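You operate a simulated robot arm through the tools that you are given. There is no shell and no other tool. Be economical: measure what you need, move in short steps, check, and stop when the job is done.

The job below is to be done with a simulated robot arm. You get a single attempt, and the scene is never put back.

## Task
Run the 200 mm plate onto the small lift at MID speed.
Fine: load it at the small conveyor's open end, mode knob on AUTO; let it stop by itself.

It is judged by the outcome, as a careful person would: the job done as asked, and still so three seconds after it is handed in. It fails if anything else is knocked over, pushed out of place, dropped, spilled or broken.

## Robot
A 7-joint arm with a fingered hand on a trunk, on a base that drives. Base frame: it is fixed to the floor where the robot stands at the start and does not move with it; the origin is under the middle of the robot, x ahead of it, y to its left, z up; the surface under the hand at the start is at about z = 78. Lengths are in cm, angles in degrees, forces in N, time in s.
With the tool pointing down near the work surface it reaches from about 20 to 66 cm from the robot's upright axis, wherever it stands. Its first joint turns from -115.0 to 115.0 degrees. Places, roughly: grey desk [50, -210, 50]; grey desk down button [40, -210, 90]; grey desk forward button [40, -200, 90]; grey desk lock latch [30, -200, 70]; grey desk mode knob [60, -200, 90]; grey desk mushroom button [40, -220, 90]; grey desk power switch [30, -210, 70]; grey desk reset button [30, -210, 90]; grey desk reverse button [40, -190, 90]; grey desk speed knob [60, -220, 90]; grey desk start button [30, -190, 90]; grey desk stop button [30, -200, 90]; grey desk up button [40, -220, 90]; open end of the small conveyor [50, -40, 80]; upper conveyor air lever [30, -150, 60]; upper conveyor pressure knob [30, -170, 80]. Payload 3.1 kg.
The TCP is the grasp point between the finger pads, 2.2 cm short of the fingertips. In the tool frame z runs along the fingers and y along their closing line. Largest opening 11.2 cm; the body of the gripper starts 6 cm behind the TCP. The gripper is a hand of 3 fingers: y runs from the thumb to the fingers, the wrist lies at [0, 0, -21.8] in the tool frame, and closing takes about 1.5 s.
Orientation is that of the tool frame in the base frame, as a unit quaternion [x, y, z, w]. With the fingers straight down and closing along the base's y, the tool's x points along the base's -x, its y along +y and its z along -z.

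## Interface
- The arm moves only by the tool play_rows. Its argument "commands" is a list of rows, each a list of 6 numbers: the shift along the base's x, y, z in units of 30 mm (1.0 is 30 mm), then the turn, a rotation vector about the base's x, y, z in units of 5 degrees (1.0 is 5 degrees). In form: [[dx, dy, dz, wx, wy, wz], ...]. A call has 1 to 20 rows; each row shifts and turns the commanded pose from where the row before left it. "claw" is the closure, from 0 (fully open) to 1 (shut), set as the call begins (left out, the last holds). A call with a number of a shift or a turn outside -1 to 1 is refused whole. Rows are played at 5 a second. More than 5 cm and 8.6 degrees between two rows, or a gripper value outside its range, and nothing of the call is played. A pose out of reach is approached as far as the arm can. The call stops where the force on the tool passes 40 N (or 10 N more than at its start, if that is more) or the arm is blocked; 0.2 s more then pass. The fingers move at their own pace (about 10.8 cm/s each) and stop on an object; they squeeze with about 28 N. The grip force told is the motor's: it shows also when the fingers shut on nothing. Time passes only in rows, and 0.2 s behind the last, so rows that do not move let the fingers close. The reply holds the time, the measured pose of the TCP, the force on the tool along the base axes, the opening and the grip force, in the units named above and with some noise, with the torque about the TCP (base axes, N m) and any sound that the robot's microphone picked up.
- Cameras (640 x 400 px; columns grow to the right, rows downward): "scene" is now at [0.51, 13.97, 157.76]; the picture's right is [-0.21, -0.98, 0.00], its down [-0.85, 0.18, -0.50] and it looks along [0.49, -0.11, -0.87] (base axes); focal length 268 px, centre (320, 200). "wrist" rides on the gripper at [6.6, 0.3, -8] in the tool frame; the picture's right is [-0.05, 1.00, 0.00], its down [-0.77, -0.04, -0.64] and it looks along [-0.64, -0.03, 0.77] (tool axes); focal length 275 px, centre (320, 200). There is no depth. A picture from a camera that has moved, and an enlarged one, comes with that camera's place and axes in the base frame and with its lens.
- grab_frame(camera): a new picture of that camera. The clock stands still meanwhile.
- slide_trunk(by): slides the trunk up (or, below 0, down) by that many cm; the arm and the scene camera ride with it, the base frame stays. It gives what a move gives, with no picture.
- roll_base(legs): drives the robot by 1 to 6 legs, each [ahead, left, turn to the left] in cm, cm and degrees, along the robot's own axes; the way and the turn of a leg run together, so that a leg with both is an arc; at most 150 cm and 180 degrees a leg. The arm and the cameras ride along, it lands a little off, and it stops where it bumps. It gives what a move gives.
- finger_targets(finger1, finger2, thumb_bend): sets how far each is bent, from 0 (flat) to 1 (curled in); at 0.3 the hand is open as for a grip, at 0.7 the pads meet at the TCP. One left out holds its place. A second passes; each finger stops where it meets its share of the squeeze, and holds until it gets a number again. A gripper value or a shape takes the hand back. It gives what a move gives, with no picture; readings hold the bend of each and the force on the fingers (four entries, about 0 where the hand has none), thumb and palm.
- preshape(shape): the hand has 3 fingers and takes this shape, open, in about a second: jaw (thumb against the fingers, like two jaws); tri (thumb and two fingers); tip (a fingertip pinch); poke (one finger out to press); point (the index stretched); flat (the hand flat); cup (the hand cupped); fist (a fist). The gripper value then closes the fingers along that shape, each until it touches; the sizes above hold for jaw. It gives what a move gives, with no picture.
- aim_head(pan, tilt): turns the head with the scene camera to pan (to the left, within 155 degrees either way) and tilt (down, from -29 to 69), counted from straight ahead of the robot. It gives what a move gives.
- enlarge(camera, box): a new picture of the part [left, top, right, bottom] of that camera's present view, enlarged. The clock stands still meanwhile.
- close_job(): hands the job in; it is judged then, once.

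Work in short steps. Places have to be worked out from the pictures, the camera data and where the tool is seen: move nearer, look again, correct. Check each grasp and each placing, and mend what went wrong. You have 120 turns and 90 pictures in all, those below and enlarged ones among them. Open the gripper and draw the arm clear of the work before you hand the job in, unless the task says otherwise; then end with one line.

The tools are called as name(argument=value, ...) on one line, values as JSON. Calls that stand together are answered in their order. play_rows: Moves the arm, as the interface text tells. Its arguments: {"type":"object","properties":{"commands":{"type":"array","items":{"type":"array","items":{"type":"number"}}},"claw":{"type":"number"}},"required":["commands"]} The other tools are called the same way: slide_trunk (by) slides the trunk up or down; preshape (shape) gives the hand a shape; finger_targets (finger1, finger2, thumb_bend) moves the fingers one by one; roll_base (legs) drives the base; aim_head (pan, tilt) turns the head that bears the scene camera; grab_frame (camera) takes a picture; enlarge (camera, box) takes an enlarged picture of a part of a camera's view; close_job () hands the job in.

At the start:

```text
time: 0.0
tcp_pos: [42.15, -1.35, 99.52]
tcp_rot: [0.0, 1.0, 0.0, 0.0]
force: [1.1, -0.4, -0.2]
wrist_torque: [0.01, 0.0, -0.01]
opening: 11.19
grasp_force: 0.1
shape: jaw
bend: [0.3, 0.3, 0.3]
finger forces: [0.0, 0.0, 0.0, 0.0, 0.0, 0.0]
trunk travel left (down, up): [-72.5, 26.5]
robot x, y, heading: [0.25, -0.05, -0.4]
head pan, tilt: [-12.2, 59.9]
```

scene: 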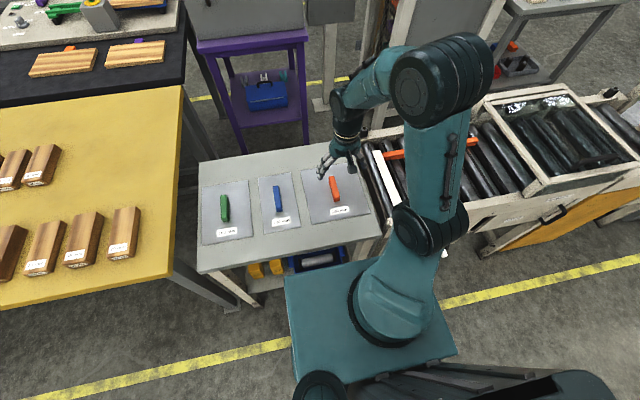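
wrist: 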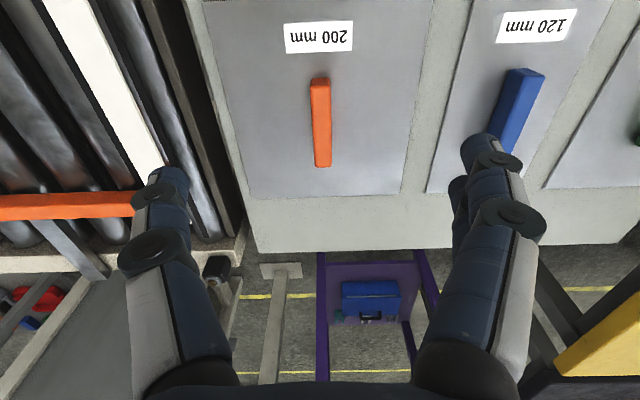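

I see the 200 mm plate (orange handle) close to the conveyor's open end. I look to the right to see the conveyor, lift and the desk.

aim_head(pan=-60, tilt=35)

grab_frame(camera="scene")

aim_head(pan=-85, tilt=25)

grab_frame(camera="scene")

```text
time: 1.2
tcp_pos: [41.98, -1.29, 99.41]
tcp_rot: [0.0, 1.0, 0.0, 0.001]
force: [0.7, 0.8, 0.0]
wrist_torque: [-0.01, -0.02, -0.03]
opening: 11.17
grasp_force: 0.0
shape: jaw
bend: [0.3, 0.3, 0.3]
finger forces: [0.1, 0.0, 0.0, 0.0, 0.1, 0.1]
trunk travel left (down, up): [-72.5, 26.5]
robot x, y, heading: [0.22, 0.37, -0.1]
head pan, tilt: [-60.0, 35.0]
```

```text
87 pictures are left
camera scene: at [-1.6, 7.76, 161.18], right [-0.87, -0.5, 0.0], down [-0.29, 0.5, -0.82], along [0.41, -0.71, -0.57], focal length 268 px, centre (320, 200)
```

scene: 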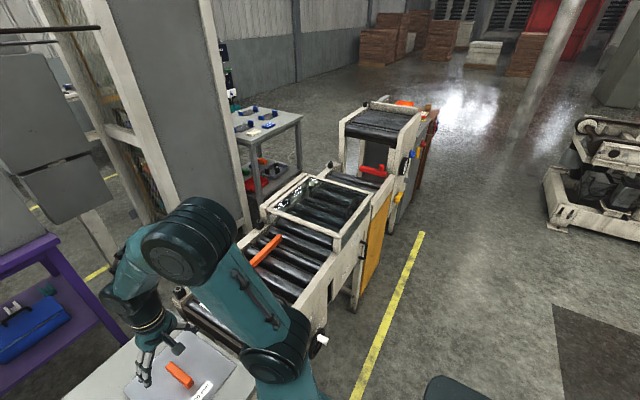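

```text
time: 2.0
tcp_pos: [41.95, -1.33, 99.44]
tcp_rot: [0.001, 1.0, 0.0, 0.0]
force: [0.7, -0.6, 0.9]
wrist_torque: [0.03, -0.02, -0.01]
opening: 11.17
grasp_force: 0.0
shape: jaw
bend: [0.3, 0.3, 0.3]
finger forces: [0.0, 0.0, 0.1, 0.0, 0.0, 0.0]
trunk travel left (down, up): [-72.5, 26.5]
robot x, y, heading: [0.01, 0.21, 0.0]
head pan, tilt: [-85.0, 25.0]
```

```text
86 pictures are left
camera scene: at [-5.19, 6.21, 162.76], right [-1.0, -0.09, 0.0], down [-0.04, 0.42, -0.91], along [0.08, -0.9, -0.42], focal length 268 px, centre (320, 200)
```

scene: 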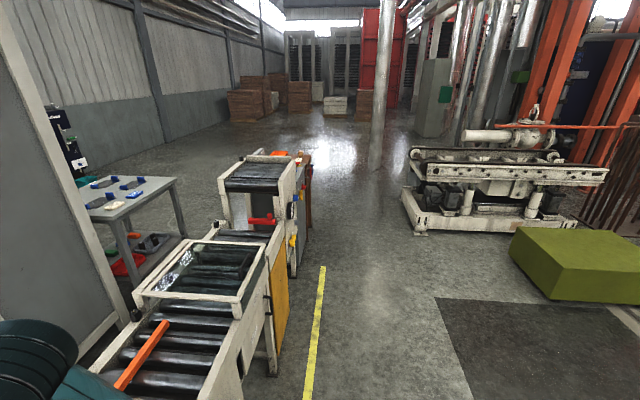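

I enlarge the conveyor and the machine beyond it for detail.

enlarge(camera="scene", box=[80, 220, 340, 400])

enlarge(camera="scene", box=[190, 140, 330, 290])

enlarge(camera="scene", box=[40, 90, 200, 290])

```text
2.22 times, centred on (210, 310) of scene
camera zoom: at [-5.19, 6.21, 162.76], right [-1.0, -0.09, 0.0], down [-0.04, 0.42, -0.91], along [0.08, -0.9, -0.42], focal length 596 px, centre (564, -44)
```

zoom: 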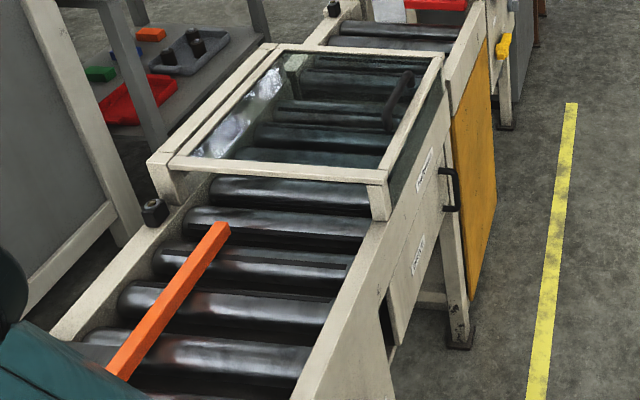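

```text
2.67 times, centred on (260, 215) of scene
camera zoom: at [-5.19, 6.21, 162.76], right [-1.0, -0.09, 0.0], down [-0.04, 0.42, -0.91], along [0.08, -0.9, -0.42], focal length 716 px, centre (480, 160)
```

zoom: 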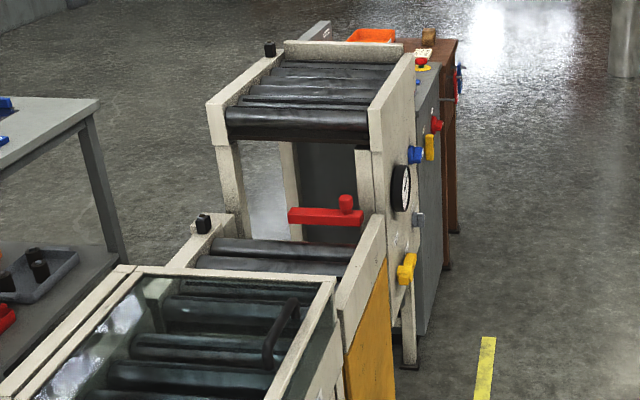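

```text
2.00 times, centred on (120, 190) of scene
camera zoom: at [-5.19, 6.21, 162.76], right [-1.0, -0.09, 0.0], down [-0.04, 0.42, -0.91], along [0.08, -0.9, -0.42], focal length 537 px, centre (720, 220)
```

zoom: 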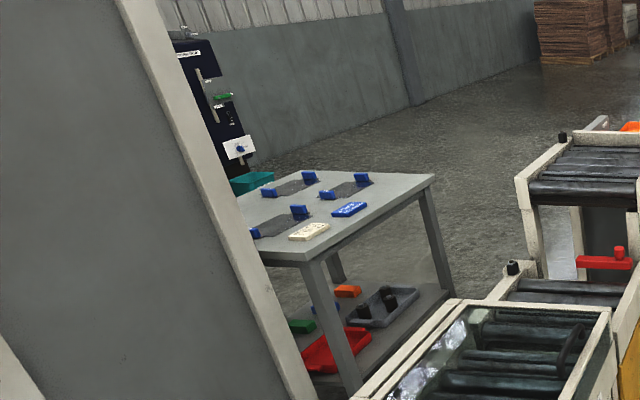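

Before driving to the desk I check the space behind and right of the robot.

aim_head(pan=-140, tilt=40)

grab_frame(camera="scene")

enlarge(camera="wrist", box=[0, 0, 640, 400])

```text
time: 3.3
tcp_pos: [42.07, -1.33, 99.52]
tcp_rot: [-0.001, 1.0, 0.001, 0.0]
force: [1.2, -0.2, -0.1]
wrist_torque: [0.02, 0.0, 0.01]
opening: 11.22
grasp_force: 0.0
shape: jaw
bend: [0.3, 0.3, 0.3]
finger forces: [0.0, 0.1, 0.0, 0.1, 0.1, 0.1]
trunk travel left (down, up): [-72.5, 26.5]
robot x, y, heading: [0.46, -0.04, -0.3]
head pan, tilt: [-140.0, 40.0]
```

```text
82 pictures are left
camera scene: at [-12.52, 9.91, 160.43], right [-0.64, 0.77, 0.0], down [0.49, 0.41, -0.77], along [-0.59, -0.49, -0.64], focal length 268 px, centre (320, 200)
```

scene: 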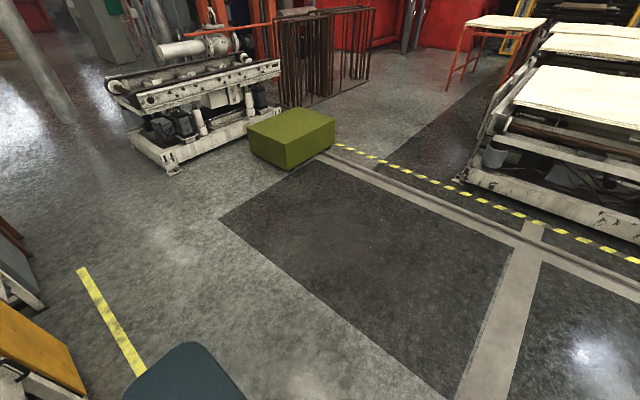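

```text
1.00 times, centred on (320, 200) of wrist (not enlarged: the box is as wide or as high as the picture)
camera zoom: at [35.42, -1.0, 107.48], right [0.05, 1.0, 0.0], down [0.77, -0.04, 0.64], along [0.64, -0.03, -0.77], focal length 275 px, centre (320, 200)
```

zoom: 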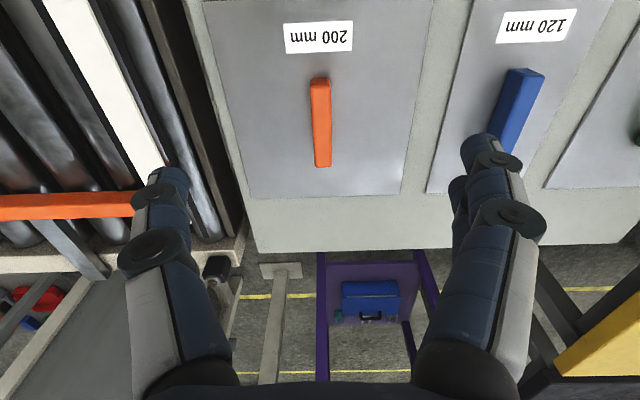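

Clear behind. I back off 35 and strafe right along the machines, then look at the desk from a distance.

roll_base(legs=[[-40, 0, 0], [0, -140, 0], [0, -65, 0]])

aim_head(pan=0, tilt=40)

grab_frame(camera="scene")

aim_head(pan=40, tilt=40)

grab_frame(camera="scene")

```text
time: 15.6
tcp_pos: [0.32, -206.59, 99.44]
tcp_rot: [0.005, 1.0, -0.001, 0.0]
force: [0.6, -0.3, 0.5]
wrist_torque: [-0.03, 0.02, 0.03]
opening: 11.17
grasp_force: 0.1
shape: jaw
bend: [0.3, 0.3, 0.3]
finger forces: [0.0, 0.0, 0.0, 0.0, 0.0, 0.1]
trunk travel left (down, up): [-72.5, 26.5]
robot x, y, heading: [-41.91, -204.6, -0.4]
head pan, tilt: [-140.0, 40.0]
```

```text
time: 17.8
tcp_pos: [0.45, -206.57, 99.54]
tcp_rot: [0.004, 1.0, 0.001, 0.0]
force: [-0.1, 0.7, -0.5]
wrist_torque: [-0.03, -0.02, -0.02]
opening: 11.2
grasp_force: 0.2
shape: jaw
bend: [0.3, 0.3, 0.3]
finger forces: [0.0, 0.1, 0.0, 0.0, 0.1, 0.0]
trunk travel left (down, up): [-72.5, 26.5]
robot x, y, heading: [-41.8, -204.93, -0.5]
head pan, tilt: [0.0, 40.0]
```

```text
80 pictures are left
camera scene: at [-39.02, -189.52, 160.43], right [-0.01, -1.0, 0.0], down [-0.64, 0.01, -0.77], along [0.77, -0.01, -0.64], focal length 268 px, centre (320, 200)
```

scene: 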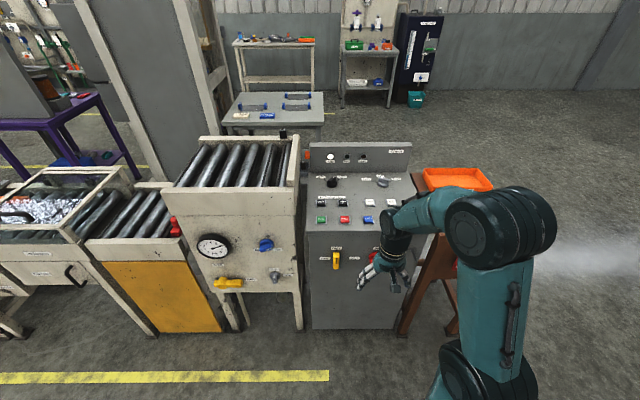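

```text
time: 18.9
tcp_pos: [0.45, -206.63, 99.42]
tcp_rot: [0.004, 1.0, 0.0, 0.0]
force: [-0.2, 0.4, -0.4]
wrist_torque: [0.0, 0.0, -0.02]
opening: 11.21
grasp_force: 0.1
shape: jaw
bend: [0.3, 0.3, 0.3]
finger forces: [0.1, 0.0, 0.1, 0.0, 0.0, 0.0]
trunk travel left (down, up): [-72.5, 26.5]
robot x, y, heading: [-41.63, -204.95, -0.7]
head pan, tilt: [40.0, 40.0]
```

```text
79 pictures are left
camera scene: at [-40.95, -184.03, 160.43], right [0.64, -0.77, 0.0], down [-0.5, -0.41, -0.77], along [0.59, 0.49, -0.64], focal length 268 px, centre (320, 200)
```

scene: 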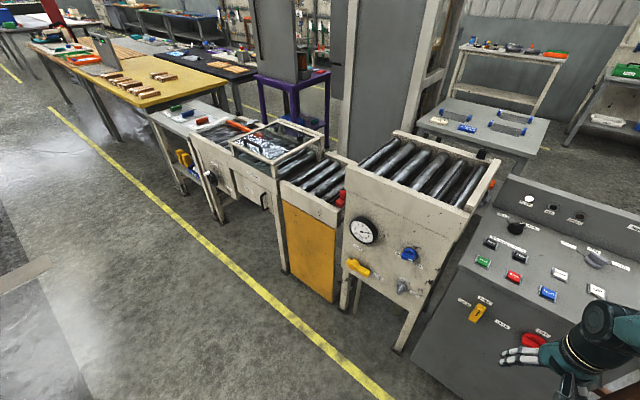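

I enlarge the panel, and the front of the machine.

aim_head(pan=0, tilt=40)

enlarge(camera="scene", box=[300, 140, 430, 220])

enlarge(camera="scene", box=[300, 195, 420, 275])

enlarge(camera="scene", box=[160, 200, 300, 300])

enlarge(camera="scene", box=[0, 150, 200, 300])

```text
time: 20.0
tcp_pos: [0.44, -206.56, 99.42]
tcp_rot: [0.004, 1.0, 0.0, -0.001]
force: [0.0, -0.2, -0.6]
wrist_torque: [0.03, -0.01, -0.02]
opening: 11.18
grasp_force: 0.1
shape: jaw
bend: [0.3, 0.3, 0.3]
finger forces: [0.0, 0.0, 0.0, 0.0, 0.0, 0.0]
trunk travel left (down, up): [-72.5, 26.5]
robot x, y, heading: [-41.61, -204.9, -0.3]
head pan, tilt: [0.0, 40.0]
```

```text
4.92 times, centred on (365, 180) of scene
camera zoom: at [-39.02, -189.5, 160.43], right [-0.01, -1.0, 0.0], down [-0.64, 0.01, -0.77], along [0.77, -0.01, -0.64], focal length 1321 px, centre (98, 298)
```

zoom: 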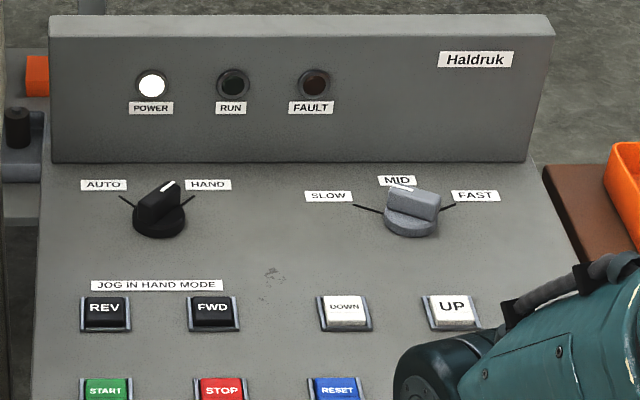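

```text
5.00 times, centred on (360, 235) of scene
camera zoom: at [-39.02, -189.5, 160.43], right [-0.01, -1.0, 0.0], down [-0.64, 0.01, -0.77], along [0.77, -0.01, -0.64], focal length 1342 px, centre (120, 25)
```

zoom: 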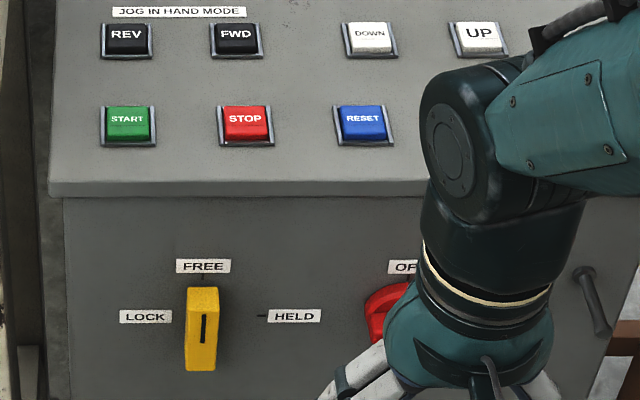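

```text
4.00 times, centred on (230, 250) of scene
camera zoom: at [-39.02, -189.5, 160.43], right [-0.01, -1.0, 0.0], down [-0.64, 0.01, -0.77], along [0.77, -0.01, -0.64], focal length 1074 px, centre (680, 0)
```

zoom: 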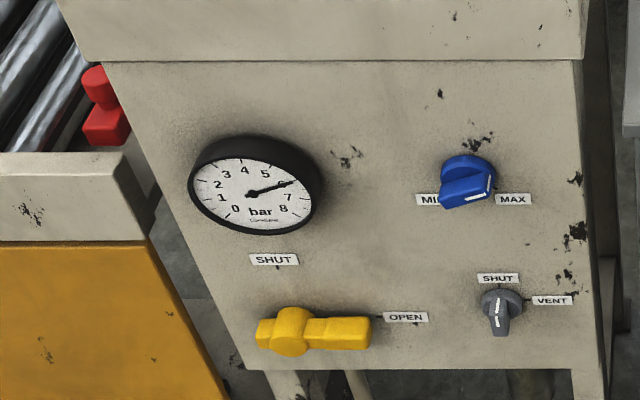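

```text
2.67 times, centred on (100, 225) of scene
camera zoom: at [-39.02, -189.5, 160.43], right [-0.01, -1.0, 0.0], down [-0.64, 0.01, -0.77], along [0.77, -0.01, -0.64], focal length 716 px, centre (907, 133)
```

zoom: 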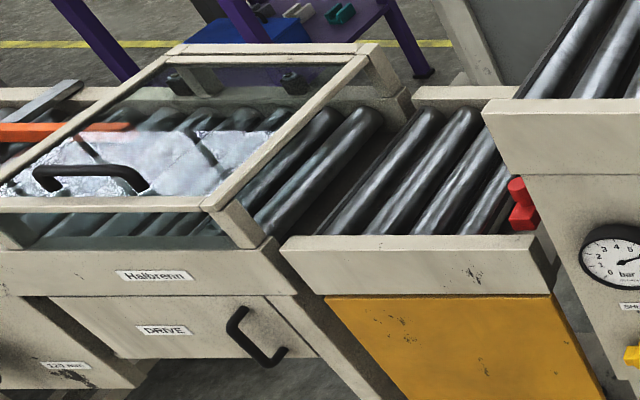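

The air is open (~6 bar), mode is on HAND and speed about MID. I check the wrist view and shift the robot to see the part of the panel hidden by the arm.

roll_base(legs=[[0, -45, 0]])

aim_head(pan=25, tilt=40)

grab_frame(camera="scene")

```text
time: 22.7
tcp_pos: [-0.07, -251.38, 99.39]
tcp_rot: [0.006, 1.0, 0.001, 0.0]
force: [-0.4, -0.1, -0.5]
wrist_torque: [0.05, 0.02, -0.02]
opening: 11.2
grasp_force: 0.1
shape: jaw
bend: [0.3, 0.3, 0.3]
finger forces: [0.0, 0.1, 0.0, 0.0, 0.0, 0.0]
trunk travel left (down, up): [-72.5, 26.5]
robot x, y, heading: [-42.02, -249.7, -0.6]
head pan, tilt: [0.0, 40.0]
```

```text
time: 23.6
tcp_pos: [-0.03, -251.44, 99.37]
tcp_rot: [0.004, 1.0, -0.001, 0.0]
force: [-0.6, 0.4, 0.4]
wrist_torque: [0.01, -0.04, 0.03]
opening: 11.2
grasp_force: 0.1
shape: jaw
bend: [0.3, 0.3, 0.3]
finger forces: [0.0, 0.0, 0.1, 0.0, 0.1, 0.1]
trunk travel left (down, up): [-72.5, 26.5]
robot x, y, heading: [-42.45, -250.01, -0.6]
head pan, tilt: [25.0, 40.0]
```

```text
74 pictures are left
camera scene: at [-40.19, -230.74, 160.43], right [0.41, -0.91, 0.0], down [-0.59, -0.27, -0.77], along [0.7, 0.32, -0.64], focal length 268 px, centre (320, 200)
```

scene: 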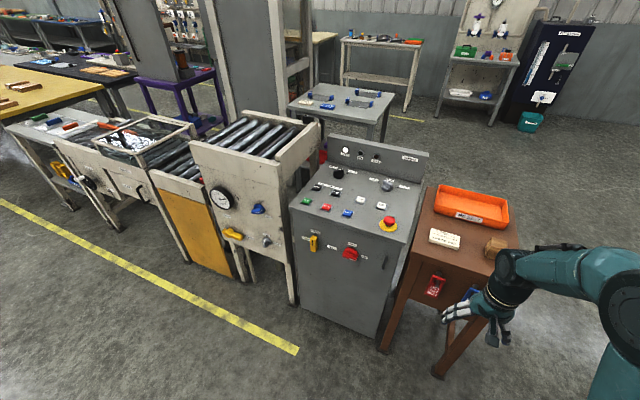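

enlarge(camera="scene", box=[290, 130, 430, 270])

enlarge(camera="scene", box=[0, 100, 200, 225])

enlarge(camera="scene", box=[400, 180, 520, 310])

```text
2.86 times, centred on (360, 200) of scene
camera zoom: at [-40.19, -230.74, 160.43], right [0.41, -0.91, 0.0], down [-0.59, -0.27, -0.77], along [0.7, 0.32, -0.64], focal length 767 px, centre (206, 200)
```

zoom: 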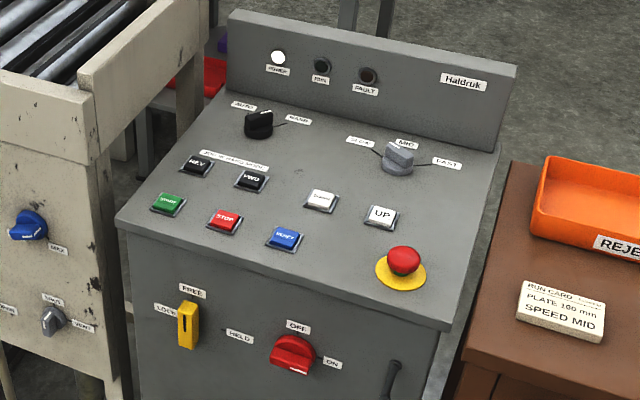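

```text
3.20 times, centred on (100, 162) of scene
camera zoom: at [-40.19, -230.74, 160.43], right [0.41, -0.91, 0.0], down [-0.59, -0.27, -0.77], along [0.7, 0.32, -0.64], focal length 859 px, centre (1024, 320)
```

zoom: 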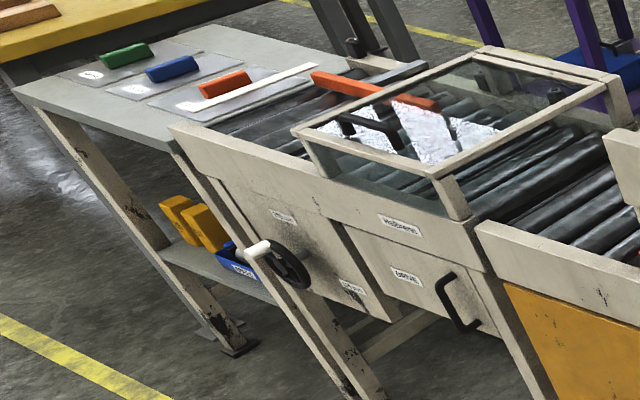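

```text
3.08 times, centred on (460, 245) of scene
camera zoom: at [-40.19, -230.74, 160.43], right [0.41, -0.91, 0.0], down [-0.59, -0.27, -0.77], along [0.7, 0.32, -0.64], focal length 826 px, centre (-111, 62)
```

zoom: 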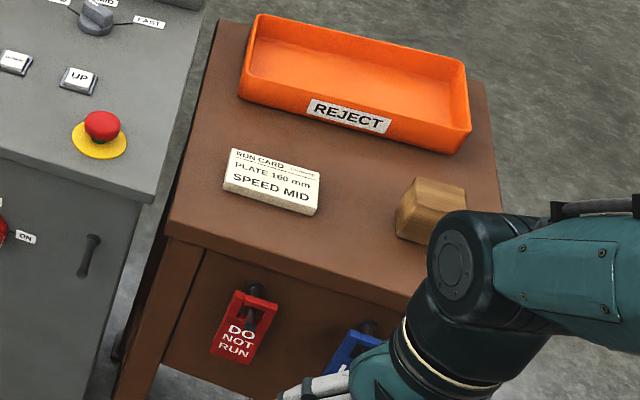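

The crank at the conveyor evidently sets the orange guide's width, with labels. I drive back there to read them.

roll_base(legs=[[-15, 0, 0], [0, 150, 0], [0, 30, 0]])

aim_head(pan=15, tilt=45)

grab_frame(camera="scene")

```text
time: 33.6
tcp_pos: [-12.45, -71.64, 99.5]
tcp_rot: [0.009, 1.0, 0.0, 0.0]
force: [0.1, 0.4, -0.2]
wrist_torque: [-0.04, 0.0, 0.0]
opening: 11.19
grasp_force: 0.1
shape: jaw
bend: [0.3, 0.3, 0.3]
finger forces: [0.0, 0.0, 0.1, 0.1, 0.0, 0.0]
trunk travel left (down, up): [-72.5, 26.5]
robot x, y, heading: [-54.81, -69.03, -0.7]
head pan, tilt: [25.0, 40.0]
```

```text
time: 34.3
tcp_pos: [-12.46, -71.64, 99.33]
tcp_rot: [0.009, 1.0, -0.001, 0.0]
force: [0.4, 0.8, 0.5]
wrist_torque: [-0.01, -0.01, 0.02]
opening: 11.19
grasp_force: 0.0
shape: jaw
bend: [0.3, 0.3, 0.3]
finger forces: [0.0, 0.0, 0.0, 0.0, 0.0, 0.1]
trunk travel left (down, up): [-72.5, 26.5]
robot x, y, heading: [-54.85, -69.92, -0.8]
head pan, tilt: [15.0, 45.0]
```

```text
70 pictures are left
camera scene: at [-52.28, -52.19, 159.7], right [0.24, -0.97, 0.0], down [-0.69, -0.17, -0.71], along [0.69, 0.17, -0.71], focal length 268 px, centre (320, 200)
```

scene: 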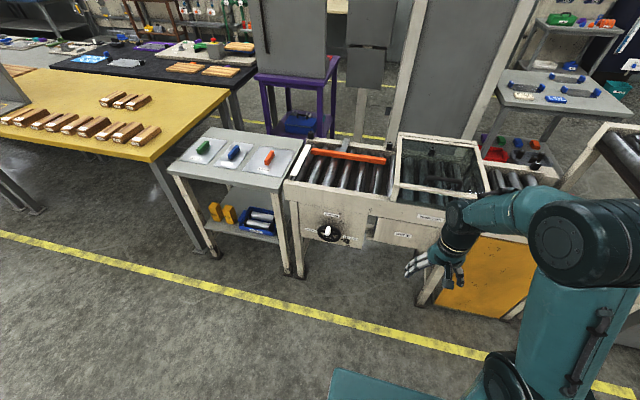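

enlarge(camera="scene", box=[280, 190, 440, 270])

enlarge(camera="scene", box=[260, 125, 420, 210])

enlarge(camera="scene", box=[380, 120, 550, 230])

```text
4.00 times, centred on (360, 230) of scene
camera zoom: at [-52.28, -52.19, 159.7], right [0.24, -0.97, 0.0], down [-0.69, -0.17, -0.71], along [0.69, 0.17, -0.71], focal length 1074 px, centre (160, 80)
```

zoom: 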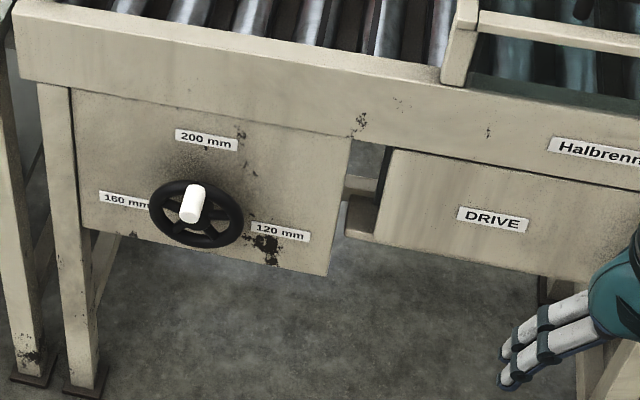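

```text
4.00 times, centred on (340, 168) of scene
camera zoom: at [-52.28, -52.19, 159.7], right [0.24, -0.97, 0.0], down [-0.69, -0.17, -0.71], along [0.69, 0.17, -0.71], focal length 1074 px, centre (240, 330)
```

zoom: 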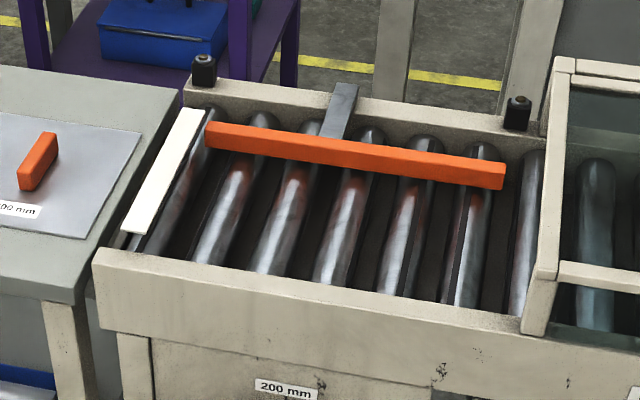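

```text
3.64 times, centred on (465, 175) of scene
camera zoom: at [-52.28, -52.19, 159.7], right [0.24, -0.97, 0.0], down [-0.69, -0.17, -0.71], along [0.69, 0.17, -0.71], focal length 976 px, centre (-207, 291)
```

zoom: 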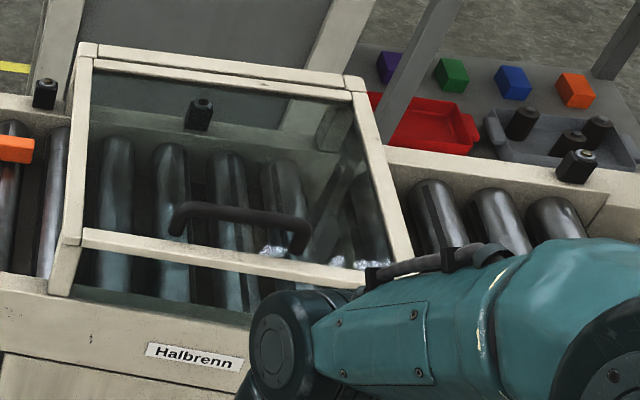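

The wheel reads 200 mm, matching the plate, and the guide stands parallel. The plate's 200 mm side lies along y on the table (its other side ≈22+), so it will have to be turned 90° to fit. I drive back beside the table to measure and grasp.

roll_base(legs=[[0, 54, 0.8], [50, 0, 0]])

aim_head(pan=-10, tilt=60)

grab_frame(camera="scene")

grab_frame(camera="wrist")

```text
time: 40.0
tcp_pos: [38.69, -17.2, 99.37]
tcp_rot: [0.002, 1.0, 0.001, 0.0]
force: [0.0, -0.2, -0.5]
wrist_torque: [0.05, 0.0, -0.01]
opening: 11.17
grasp_force: 0.2
shape: jaw
bend: [0.3, 0.3, 0.3]
finger forces: [0.0, 0.1, 0.0, 0.0, 0.0, 0.0]
trunk travel left (down, up): [-72.5, 26.5]
robot x, y, heading: [-3.38, -16.1, -0.3]
head pan, tilt: [15.0, 45.0]
```

```text
time: 40.9
tcp_pos: [38.65, -17.2, 99.45]
tcp_rot: [0.002, 1.0, 0.0, 0.0]
force: [0.3, 0.0, -1.0]
wrist_torque: [-0.02, 0.0, 0.0]
opening: 11.16
grasp_force: 0.1
shape: jaw
bend: [0.3, 0.3, 0.3]
finger forces: [0.0, 0.0, 0.1, 0.0, 0.0, 0.0]
trunk travel left (down, up): [-72.5, 26.5]
robot x, y, heading: [-3.3, -15.91, -0.1]
head pan, tilt: [-10.0, 60.0]
```

```text
66 pictures are left
camera scene: at [-2.85, -1.58, 157.75], right [-0.18, -0.98, 0.0], down [-0.85, 0.15, -0.5], along [0.49, -0.09, -0.87], focal length 268 px, centre (320, 200)
```

scene: 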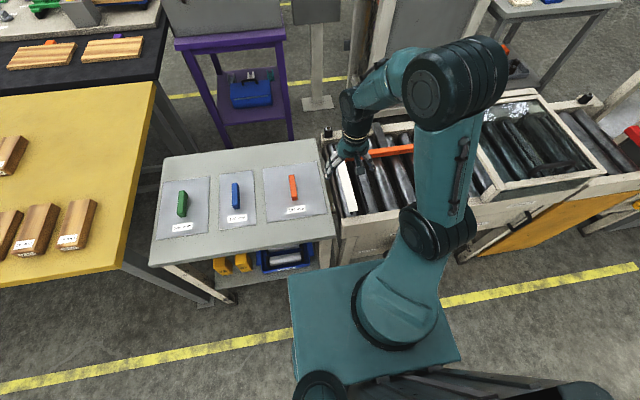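

```text
65 pictures are left
camera wrist: at [31.97, -16.91, 107.48], right [0.05, 1.0, 0.0], down [0.77, -0.04, 0.64], along [0.64, -0.03, -0.77], focal length 275 px, centre (320, 200)
```

wrist: 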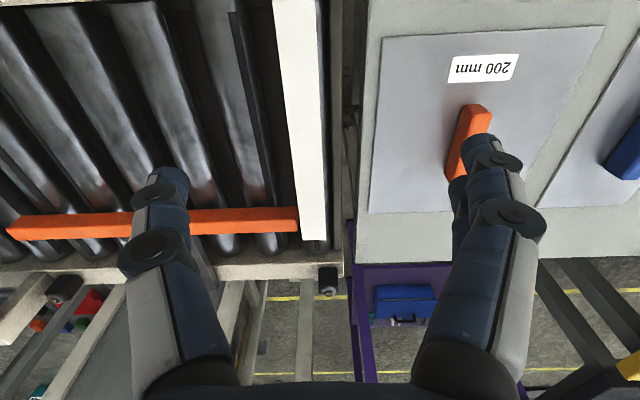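

Plate centre ≈(47.8,-1.3), handle along x at y≈-1.2, x 42–52. I enlarge the loading zone in the scene picture to measure the channel between rail and guide.

enlarge(camera="scene", box=[255, 130, 425, 250])

```text
3.33 times, centred on (340, 190) of scene
camera zoom: at [-2.85, -1.58, 157.75], right [-0.18, -0.98, 0.0], down [-0.85, 0.15, -0.5], along [0.49, -0.09, -0.87], focal length 895 px, centre (253, 233)
```

zoom: 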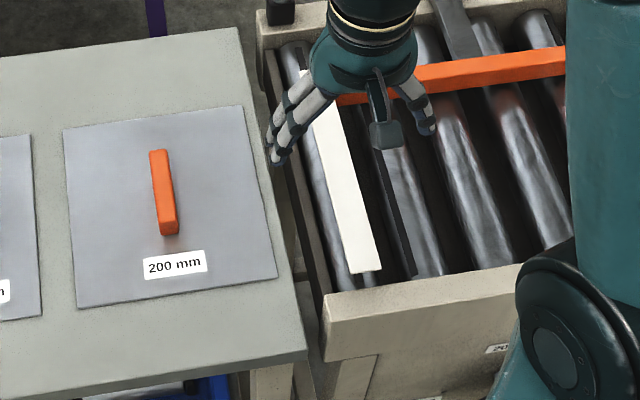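

The plate is ≈20 (y) × 21.6 (x) and the channel ≈22.8 wide (x 32.5–55.3), so 200 goes across after a 90° turn. I move over the handle and part way down.

play_rows(commands=[[0.48, 0.89, 0, 0, 0, 0], [0.48, 0.89, 0, 0, 0, 0], [0.48, 0.89, 0, 0, 0, 0], [0.48, 0.89, 0, 0, 0, 0], [0.48, 0.89, 0, 0, 0, 0], [0.48, 0.89, 0, 0, 0, 0], [0, 0, -0.8, 0, 0, 0], [0, 0, -0.8, 0, 0, 0], [0, 0, -0.8, 0, 0, 0], [0, 0, -0.8, 0, 0, 0]], claw=0)

grab_frame(camera="wrist")

enlarge(camera="scene", box=[220, 130, 380, 230])

```text
time: 43.1
tcp_pos: [47.28, -1.13, 89.63]
tcp_rot: [0.001, 1.0, 0.0, 0.001]
force: [0.8, -0.8, 0.8]
wrist_torque: [0.01, 0.0, 0.02]
opening: 11.17
grasp_force: 0.0
shape: jaw
bend: [0.3, 0.3, 0.3]
finger forces: [0.0, 0.1, 0.1, 0.0, 0.1, 0.1]
trunk travel left (down, up): [-72.5, 26.5]
robot x, y, heading: [-3.42, -15.76, -0.1]
head pan, tilt: [-10.0, 60.0]
```

```text
63 pictures are left
camera wrist: at [40.61, -0.83, 97.79], right [0.05, 1.0, 0.0], down [0.77, -0.04, 0.64], along [0.63, -0.03, -0.77], focal length 275 px, centre (320, 200)
```

wrist: 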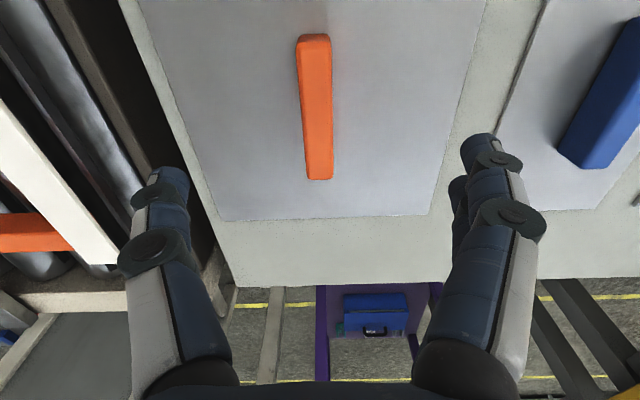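

```text
4.00 times, centred on (300, 180) of scene
camera zoom: at [-2.78, -1.54, 157.75], right [-0.18, -0.98, 0.0], down [-0.85, 0.15, -0.5], along [0.49, -0.09, -0.87], focal length 1074 px, centre (400, 280)
```

zoom: 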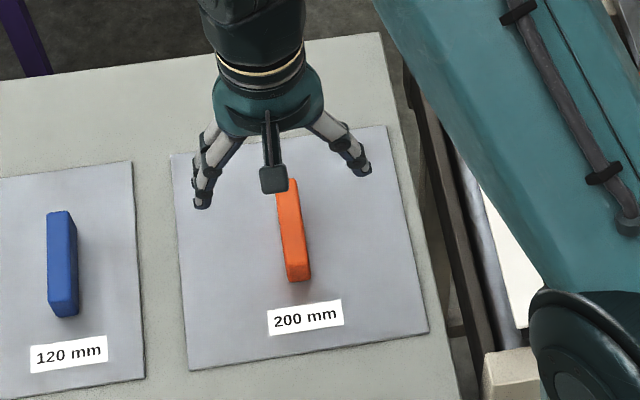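

The handle is centred at (47.5,-1.3). I descend to z≈81.2, watching force.

play_rows(commands=[[0.05, -0.05, -0.7, 0, 0, 0], [0, 0, -0.7, 0, 0, 0], [0, 0, -0.7, 0, 0, 0], [0, 0, -0.3, 0, 0, 0], [0, 0, -0.2, 0, 0, 0], [0, 0, -0.2, 0, 0, 0]])

grab_frame(camera="wrist")

```text
time: 44.5
tcp_pos: [47.38, -1.32, 81.38]
tcp_rot: [0.002, 1.0, 0.0, 0.0]
force: [-0.1, 0.6, 0.9]
wrist_torque: [-0.01, -0.01, 0.04]
opening: 11.18
grasp_force: 0.1
shape: jaw
bend: [0.3, 0.3, 0.3]
finger forces: [0.1, 0.0, 0.1, 0.0, 0.0, 0.1]
trunk travel left (down, up): [-72.5, 26.5]
robot x, y, heading: [-3.58, -16.06, -0.5]
head pan, tilt: [-10.0, 60.0]
```

```text
61 pictures are left
camera wrist: at [40.79, -1.03, 89.44], right [0.05, 1.0, 0.0], down [0.77, -0.04, 0.64], along [0.64, -0.03, -0.77], focal length 275 px, centre (320, 200)
```

wrist: 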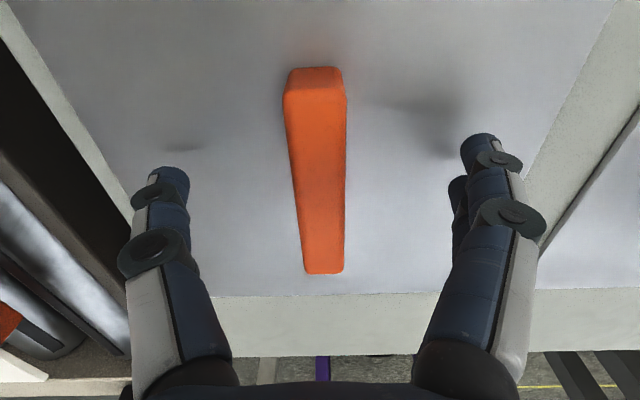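

The fingers straddle the handle with a little clearance over the plate. I close and let the grip settle.

play_rows(commands=[[0, 0, 0, 0, 0, 0], [0, 0, 0, 0, 0, 0], [0, 0, 0, 0, 0, 0], [0, 0, 0, 0, 0, 0], [0, 0, 0, 0, 0, 0], [0, 0, 0, 0, 0, 0], [0, 0, 0, 0, 0, 0], [0, 0, 0, 0, 0, 0], [0, 0, 0, 0, 0, 0]], claw=1)

grab_frame(camera="wrist")

```text
time: 46.5
tcp_pos: [47.51, -1.3, 81.38]
tcp_rot: [0.002, 1.0, 0.0, 0.0]
force: [-0.9, 0.7, 0.1]
wrist_torque: [-0.01, 0.02, 0.02]
opening: 1.45
grasp_force: 28.1
shape: jaw
bend: [0.72, 0.72, 0.7]
finger forces: [12.3, 12.4, 0.0, 0.0, 25.2, 0.2]
trunk travel left (down, up): [-72.5, 26.5]
robot x, y, heading: [-3.42, -15.79, 0.0]
head pan, tilt: [-10.0, 60.0]
```

```text
60 pictures are left
camera wrist: at [40.79, -1.03, 89.45], right [0.05, 1.0, 0.0], down [0.77, -0.04, 0.64], along [0.63, -0.03, -0.77], focal length 275 px, centre (320, 200)
```

wrist: 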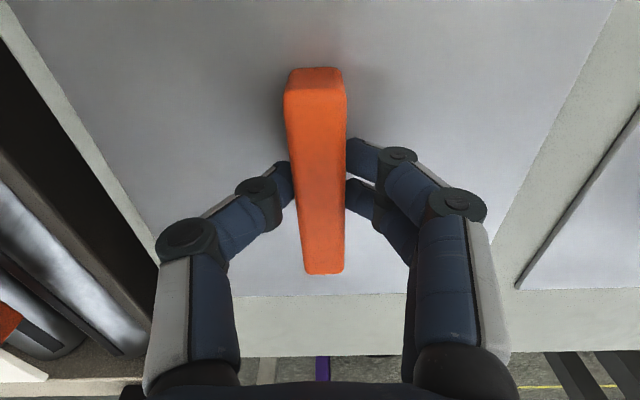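

Well gripped. I lift it by 12 cm and check.

play_rows(commands=[[0, 0, 0.3, 0, 0, 0], [0, 0, 0.5, 0, 0, 0], [0, 0, 0.8, 0, 0, 0], [0, 0, 0.8, 0, 0, 0], [0, 0, 0.8, 0, 0, 0], [0, 0, 0.8, 0, 0, 0]])

grab_frame(camera="wrist")

grab_frame(camera="scene")

```text
time: 47.9
tcp_pos: [47.37, -1.17, 93.5]
tcp_rot: [0.002, 1.0, 0.0, -0.001]
force: [0.4, -0.6, -5.1]
wrist_torque: [0.02, 0.01, -0.01]
opening: 1.45
grasp_force: 28.1
shape: jaw
bend: [0.72, 0.72, 0.7]
finger forces: [12.6, 12.3, 0.1, 0.0, 24.9, 0.0]
trunk travel left (down, up): [-72.5, 26.5]
robot x, y, heading: [-3.3, -15.94, -0.2]
head pan, tilt: [-10.0, 60.0]
```

```text
59 pictures are left
camera wrist: at [40.74, -0.99, 101.46], right [0.05, 1.0, 0.0], down [0.77, -0.04, 0.64], along [0.63, -0.03, -0.77], focal length 275 px, centre (320, 200)
```

wrist: 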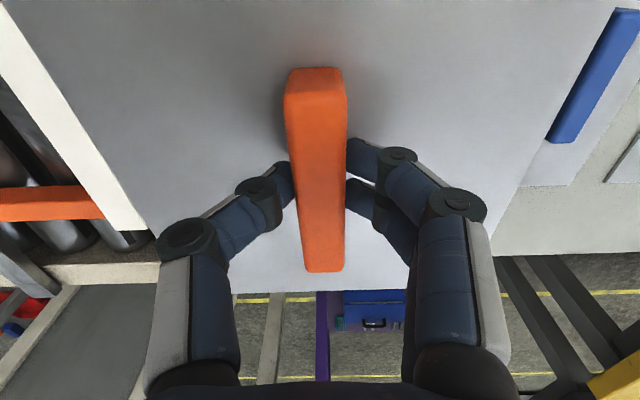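

```text
58 pictures are left
camera scene: at [-2.84, -1.57, 157.75], right [-0.18, -0.98, 0.0], down [-0.85, 0.15, -0.5], along [0.49, -0.09, -0.87], focal length 268 px, centre (320, 200)
```

scene: 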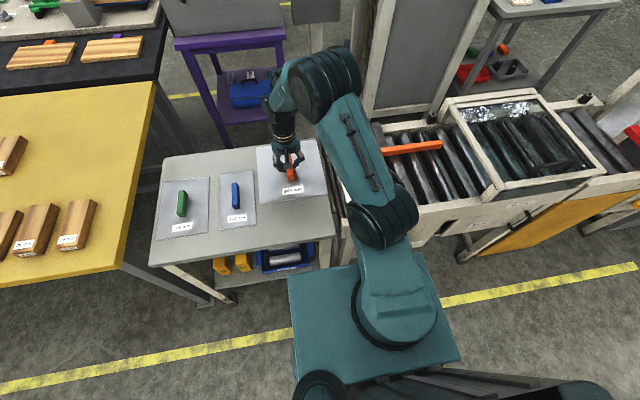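

Plate held (≈0.5 kg). The conveyor is now uncovered, so I enlarge it for the channel measurement.

enlarge(camera="scene", box=[360, 110, 500, 230])

```text
3.33 times, centred on (430, 170) of scene
camera zoom: at [-2.84, -1.57, 157.75], right [-0.18, -0.98, 0.0], down [-0.85, 0.15, -0.5], along [0.49, -0.09, -0.87], focal length 895 px, centre (-47, 300)
```

zoom: 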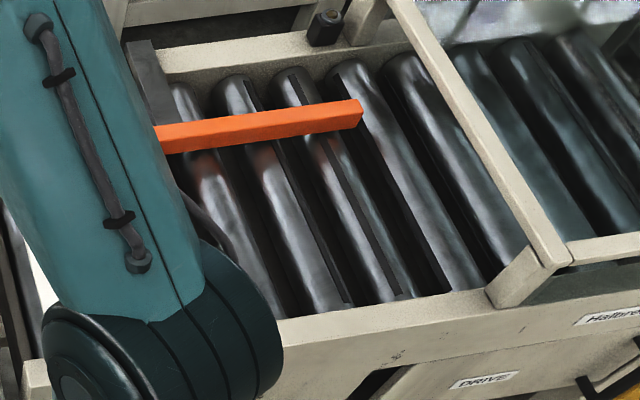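

The channel is x≈32–54.8, centre ≈43.4. I carry the plate to (43.4,-36) at this height while turning it 90° about z.

play_rows(commands=[[-0.074, -0.645, 0, 0, 0, -1], [-0.074, -0.645, 0, 0, 0, -1], [-0.074, -0.645, 0, 0, 0, -1], [-0.074, -0.645, 0, 0, 0, -1], [-0.074, -0.645, 0, 0, 0, -1], [-0.074, -0.645, 0, 0, 0, -1], [-0.074, -0.645, 0, 0, 0, -1], [-0.074, -0.645, 0, 0, 0, -1], [-0.074, -0.645, 0, 0, 0, -1], [-0.074, -0.645, 0, 0, 0, -1], [-0.074, -0.645, 0, 0, 0, -1], [-0.074, -0.645, 0, 0, 0, -1], [-0.074, -0.645, 0, 0, 0, -1], [-0.074, -0.645, 0, 0, 0, -1], [-0.074, -0.645, 0, 0, 0, -1], [-0.074, -0.645, 0, 0, 0, -1], [-0.074, -0.645, 0, 0, 0, -1], [-0.074, -0.645, 0, 0, 0, -1]])

grab_frame(camera="scene")

grab_frame(camera="wrist")

```text
time: 51.7
tcp_pos: [43.4, -36.28, 93.51]
tcp_rot: [0.708, 0.706, 0.001, 0.0]
force: [0.4, 0.5, -4.8]
wrist_torque: [0.03, -0.02, 0.04]
opening: 1.42
grasp_force: 27.9
shape: jaw
bend: [0.72, 0.72, 0.7]
finger forces: [12.5, 12.5, 0.0, 0.0, 25.1, 0.0]
trunk travel left (down, up): [-72.5, 26.5]
robot x, y, heading: [-3.22, -15.74, -0.3]
head pan, tilt: [-10.0, 60.0]
```

```text
56 pictures are left
camera scene: at [-2.79, -1.7, 157.76], right [-0.18, -0.98, 0.0], down [-0.85, 0.15, -0.5], along [0.49, -0.09, -0.87], focal length 268 px, centre (320, 200)
```

scene: 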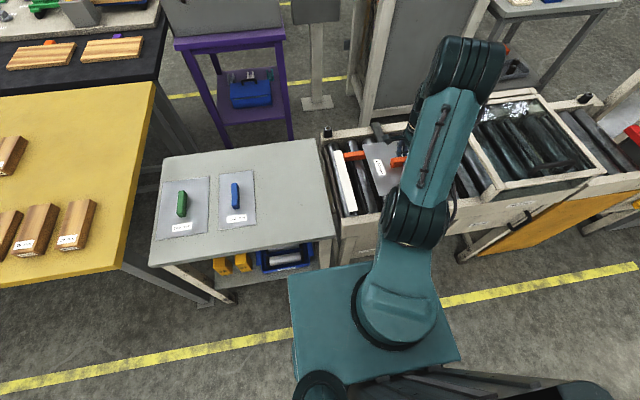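

```text
55 pictures are left
camera wrist: at [43.77, -29.71, 101.49], right [1.0, -0.05, 0.0], down [-0.04, -0.77, 0.64], along [-0.03, -0.63, -0.77], focal length 275 px, centre (320, 200)
```

wrist: 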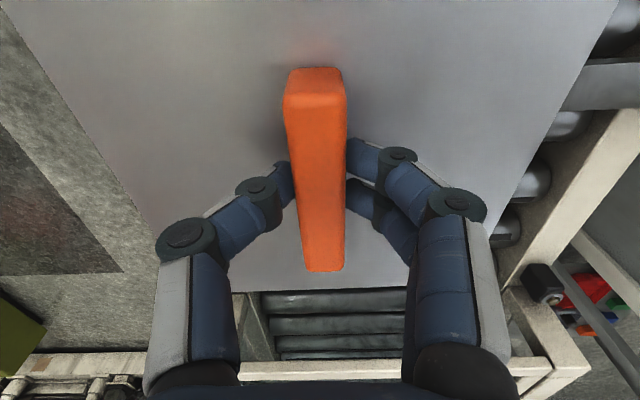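

Plate turned. I lower to ~3 cm above the rollers and check from both cameras.

play_rows(commands=[[0, 0, -0.8, 0, 0, 0], [0, 0, -0.8, 0, 0, 0], [0, 0, -0.5, 0, 0, 0], [0, 0, -0.3, 0, 0, 0]])

enlarge(camera="scene", box=[320, 110, 480, 230])

grab_frame(camera="wrist")

```text
time: 52.7
tcp_pos: [43.65, -36.27, 86.18]
tcp_rot: [0.709, 0.706, 0.0, 0.0]
force: [-0.9, 0.0, -4.6]
wrist_torque: [0.04, 0.0, 0.01]
opening: 1.44
grasp_force: 28.1
shape: jaw
bend: [0.72, 0.72, 0.7]
finger forces: [12.5, 12.4, 0.1, 0.0, 24.9, 0.0]
trunk travel left (down, up): [-72.5, 26.5]
robot x, y, heading: [-3.65, -15.94, -0.0]
head pan, tilt: [-10.0, 60.0]
```

```text
3.33 times, centred on (400, 170) of scene
camera zoom: at [-2.75, -1.64, 157.76], right [-0.18, -0.98, 0.0], down [-0.85, 0.15, -0.5], along [0.49, -0.09, -0.87], focal length 895 px, centre (53, 300)
```

zoom: 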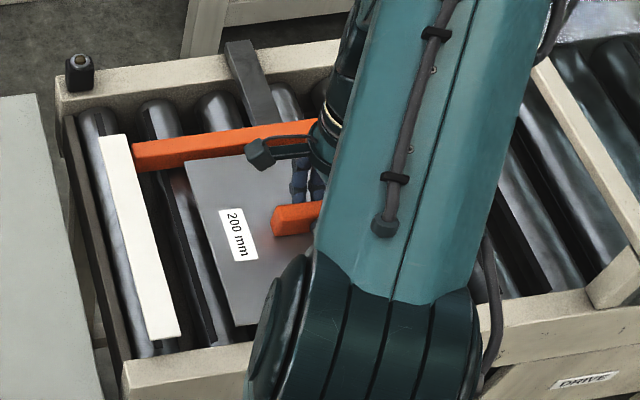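

```text
53 pictures are left
camera wrist: at [43.81, -29.67, 94.26], right [1.0, -0.05, 0.0], down [-0.04, -0.77, 0.64], along [-0.03, -0.64, -0.77], focal length 275 px, centre (320, 200)
```

wrist: 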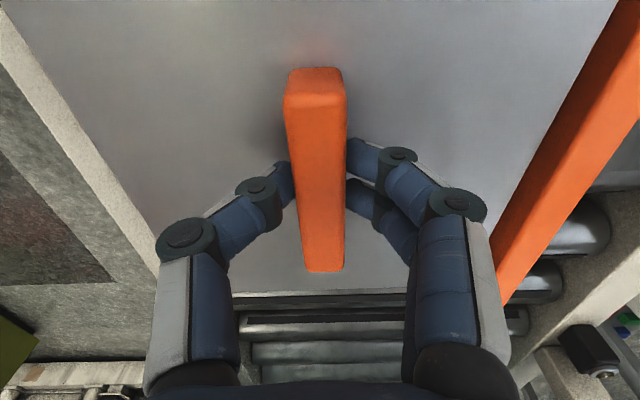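

Plate spans x≈33.4–53, clear of rail and guide. I lower until near the rollers.

play_rows(commands=[[0, 0, -0.5, 0, 0, 0], [0, 0, -0.3, 0, 0, 0], [0, 0, -0.2, 0, 0, 0], [0, 0, -0.2, 0, 0, 0], [0, 0, -0.1, 0, 0, 0]])

```text
time: 53.8
tcp_pos: [43.49, -36.38, 82.97]
tcp_rot: [0.707, 0.707, 0.002, 0.006]
force: [-5.2, 3.7, 34.7]
wrist_torque: [0.07, 0.07, 0.01]
opening: 1.87
grasp_force: 27.8
shape: jaw
bend: [0.74, 0.74, 0.72]
finger forces: [15.4, 15.3, 0.0, 0.0, 36.3, 0.1]
trunk travel left (down, up): [-72.5, 26.5]
robot x, y, heading: [-3.61, -15.8, -0.0]
head pan, tilt: [-10.0, 60.0]
stopped in row 5: the force on the tool passed its limit at 44 N (the readings are from after the stop); the commanded pose is now the measured one
```

Contact at z≈83. I ease up a bit and look whether the plate lies flat on the rollers rather than on the rail.

play_rows(commands=[[0, 0, 0.1, 0, 0, 0]])

grab_frame(camera="wrist")

enlarge(camera="scene", box=[320, 110, 480, 230])

```text
time: 54.2
tcp_pos: [43.44, -36.31, 83.14]
tcp_rot: [0.708, 0.707, 0.001, 0.006]
force: [-2.4, 2.5, 22.1]
wrist_torque: [0.03, 0.01, -0.02]
opening: 1.87
grasp_force: 27.9
shape: jaw
bend: [0.74, 0.74, 0.72]
finger forces: [15.0, 15.2, 0.1, 0.0, 33.3, 0.1]
trunk travel left (down, up): [-72.5, 26.5]
robot x, y, heading: [-3.79, -15.77, -0.1]
head pan, tilt: [-10.0, 60.0]
```

```text
52 pictures are left
camera wrist: at [43.68, -29.67, 91.12], right [1.0, -0.05, 0.01], down [-0.04, -0.77, 0.64], along [-0.02, -0.64, -0.77], focal length 275 px, centre (320, 200)
```

wrist: 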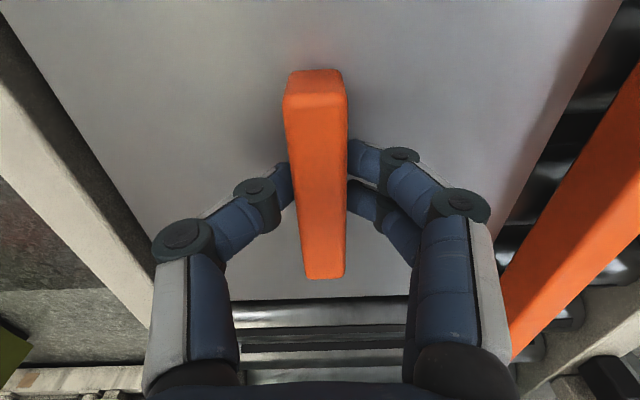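

```text
3.33 times, centred on (400, 170) of scene
camera zoom: at [-3.26, -1.38, 157.72], right [-0.18, -0.98, 0.0], down [-0.85, 0.15, -0.5], along [0.49, -0.09, -0.86], focal length 895 px, centre (53, 300)
```

zoom: 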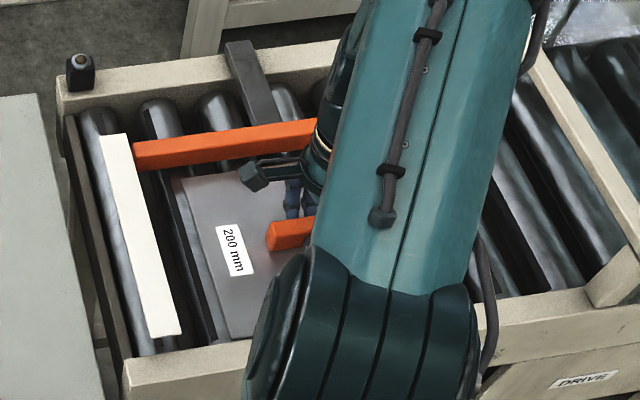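

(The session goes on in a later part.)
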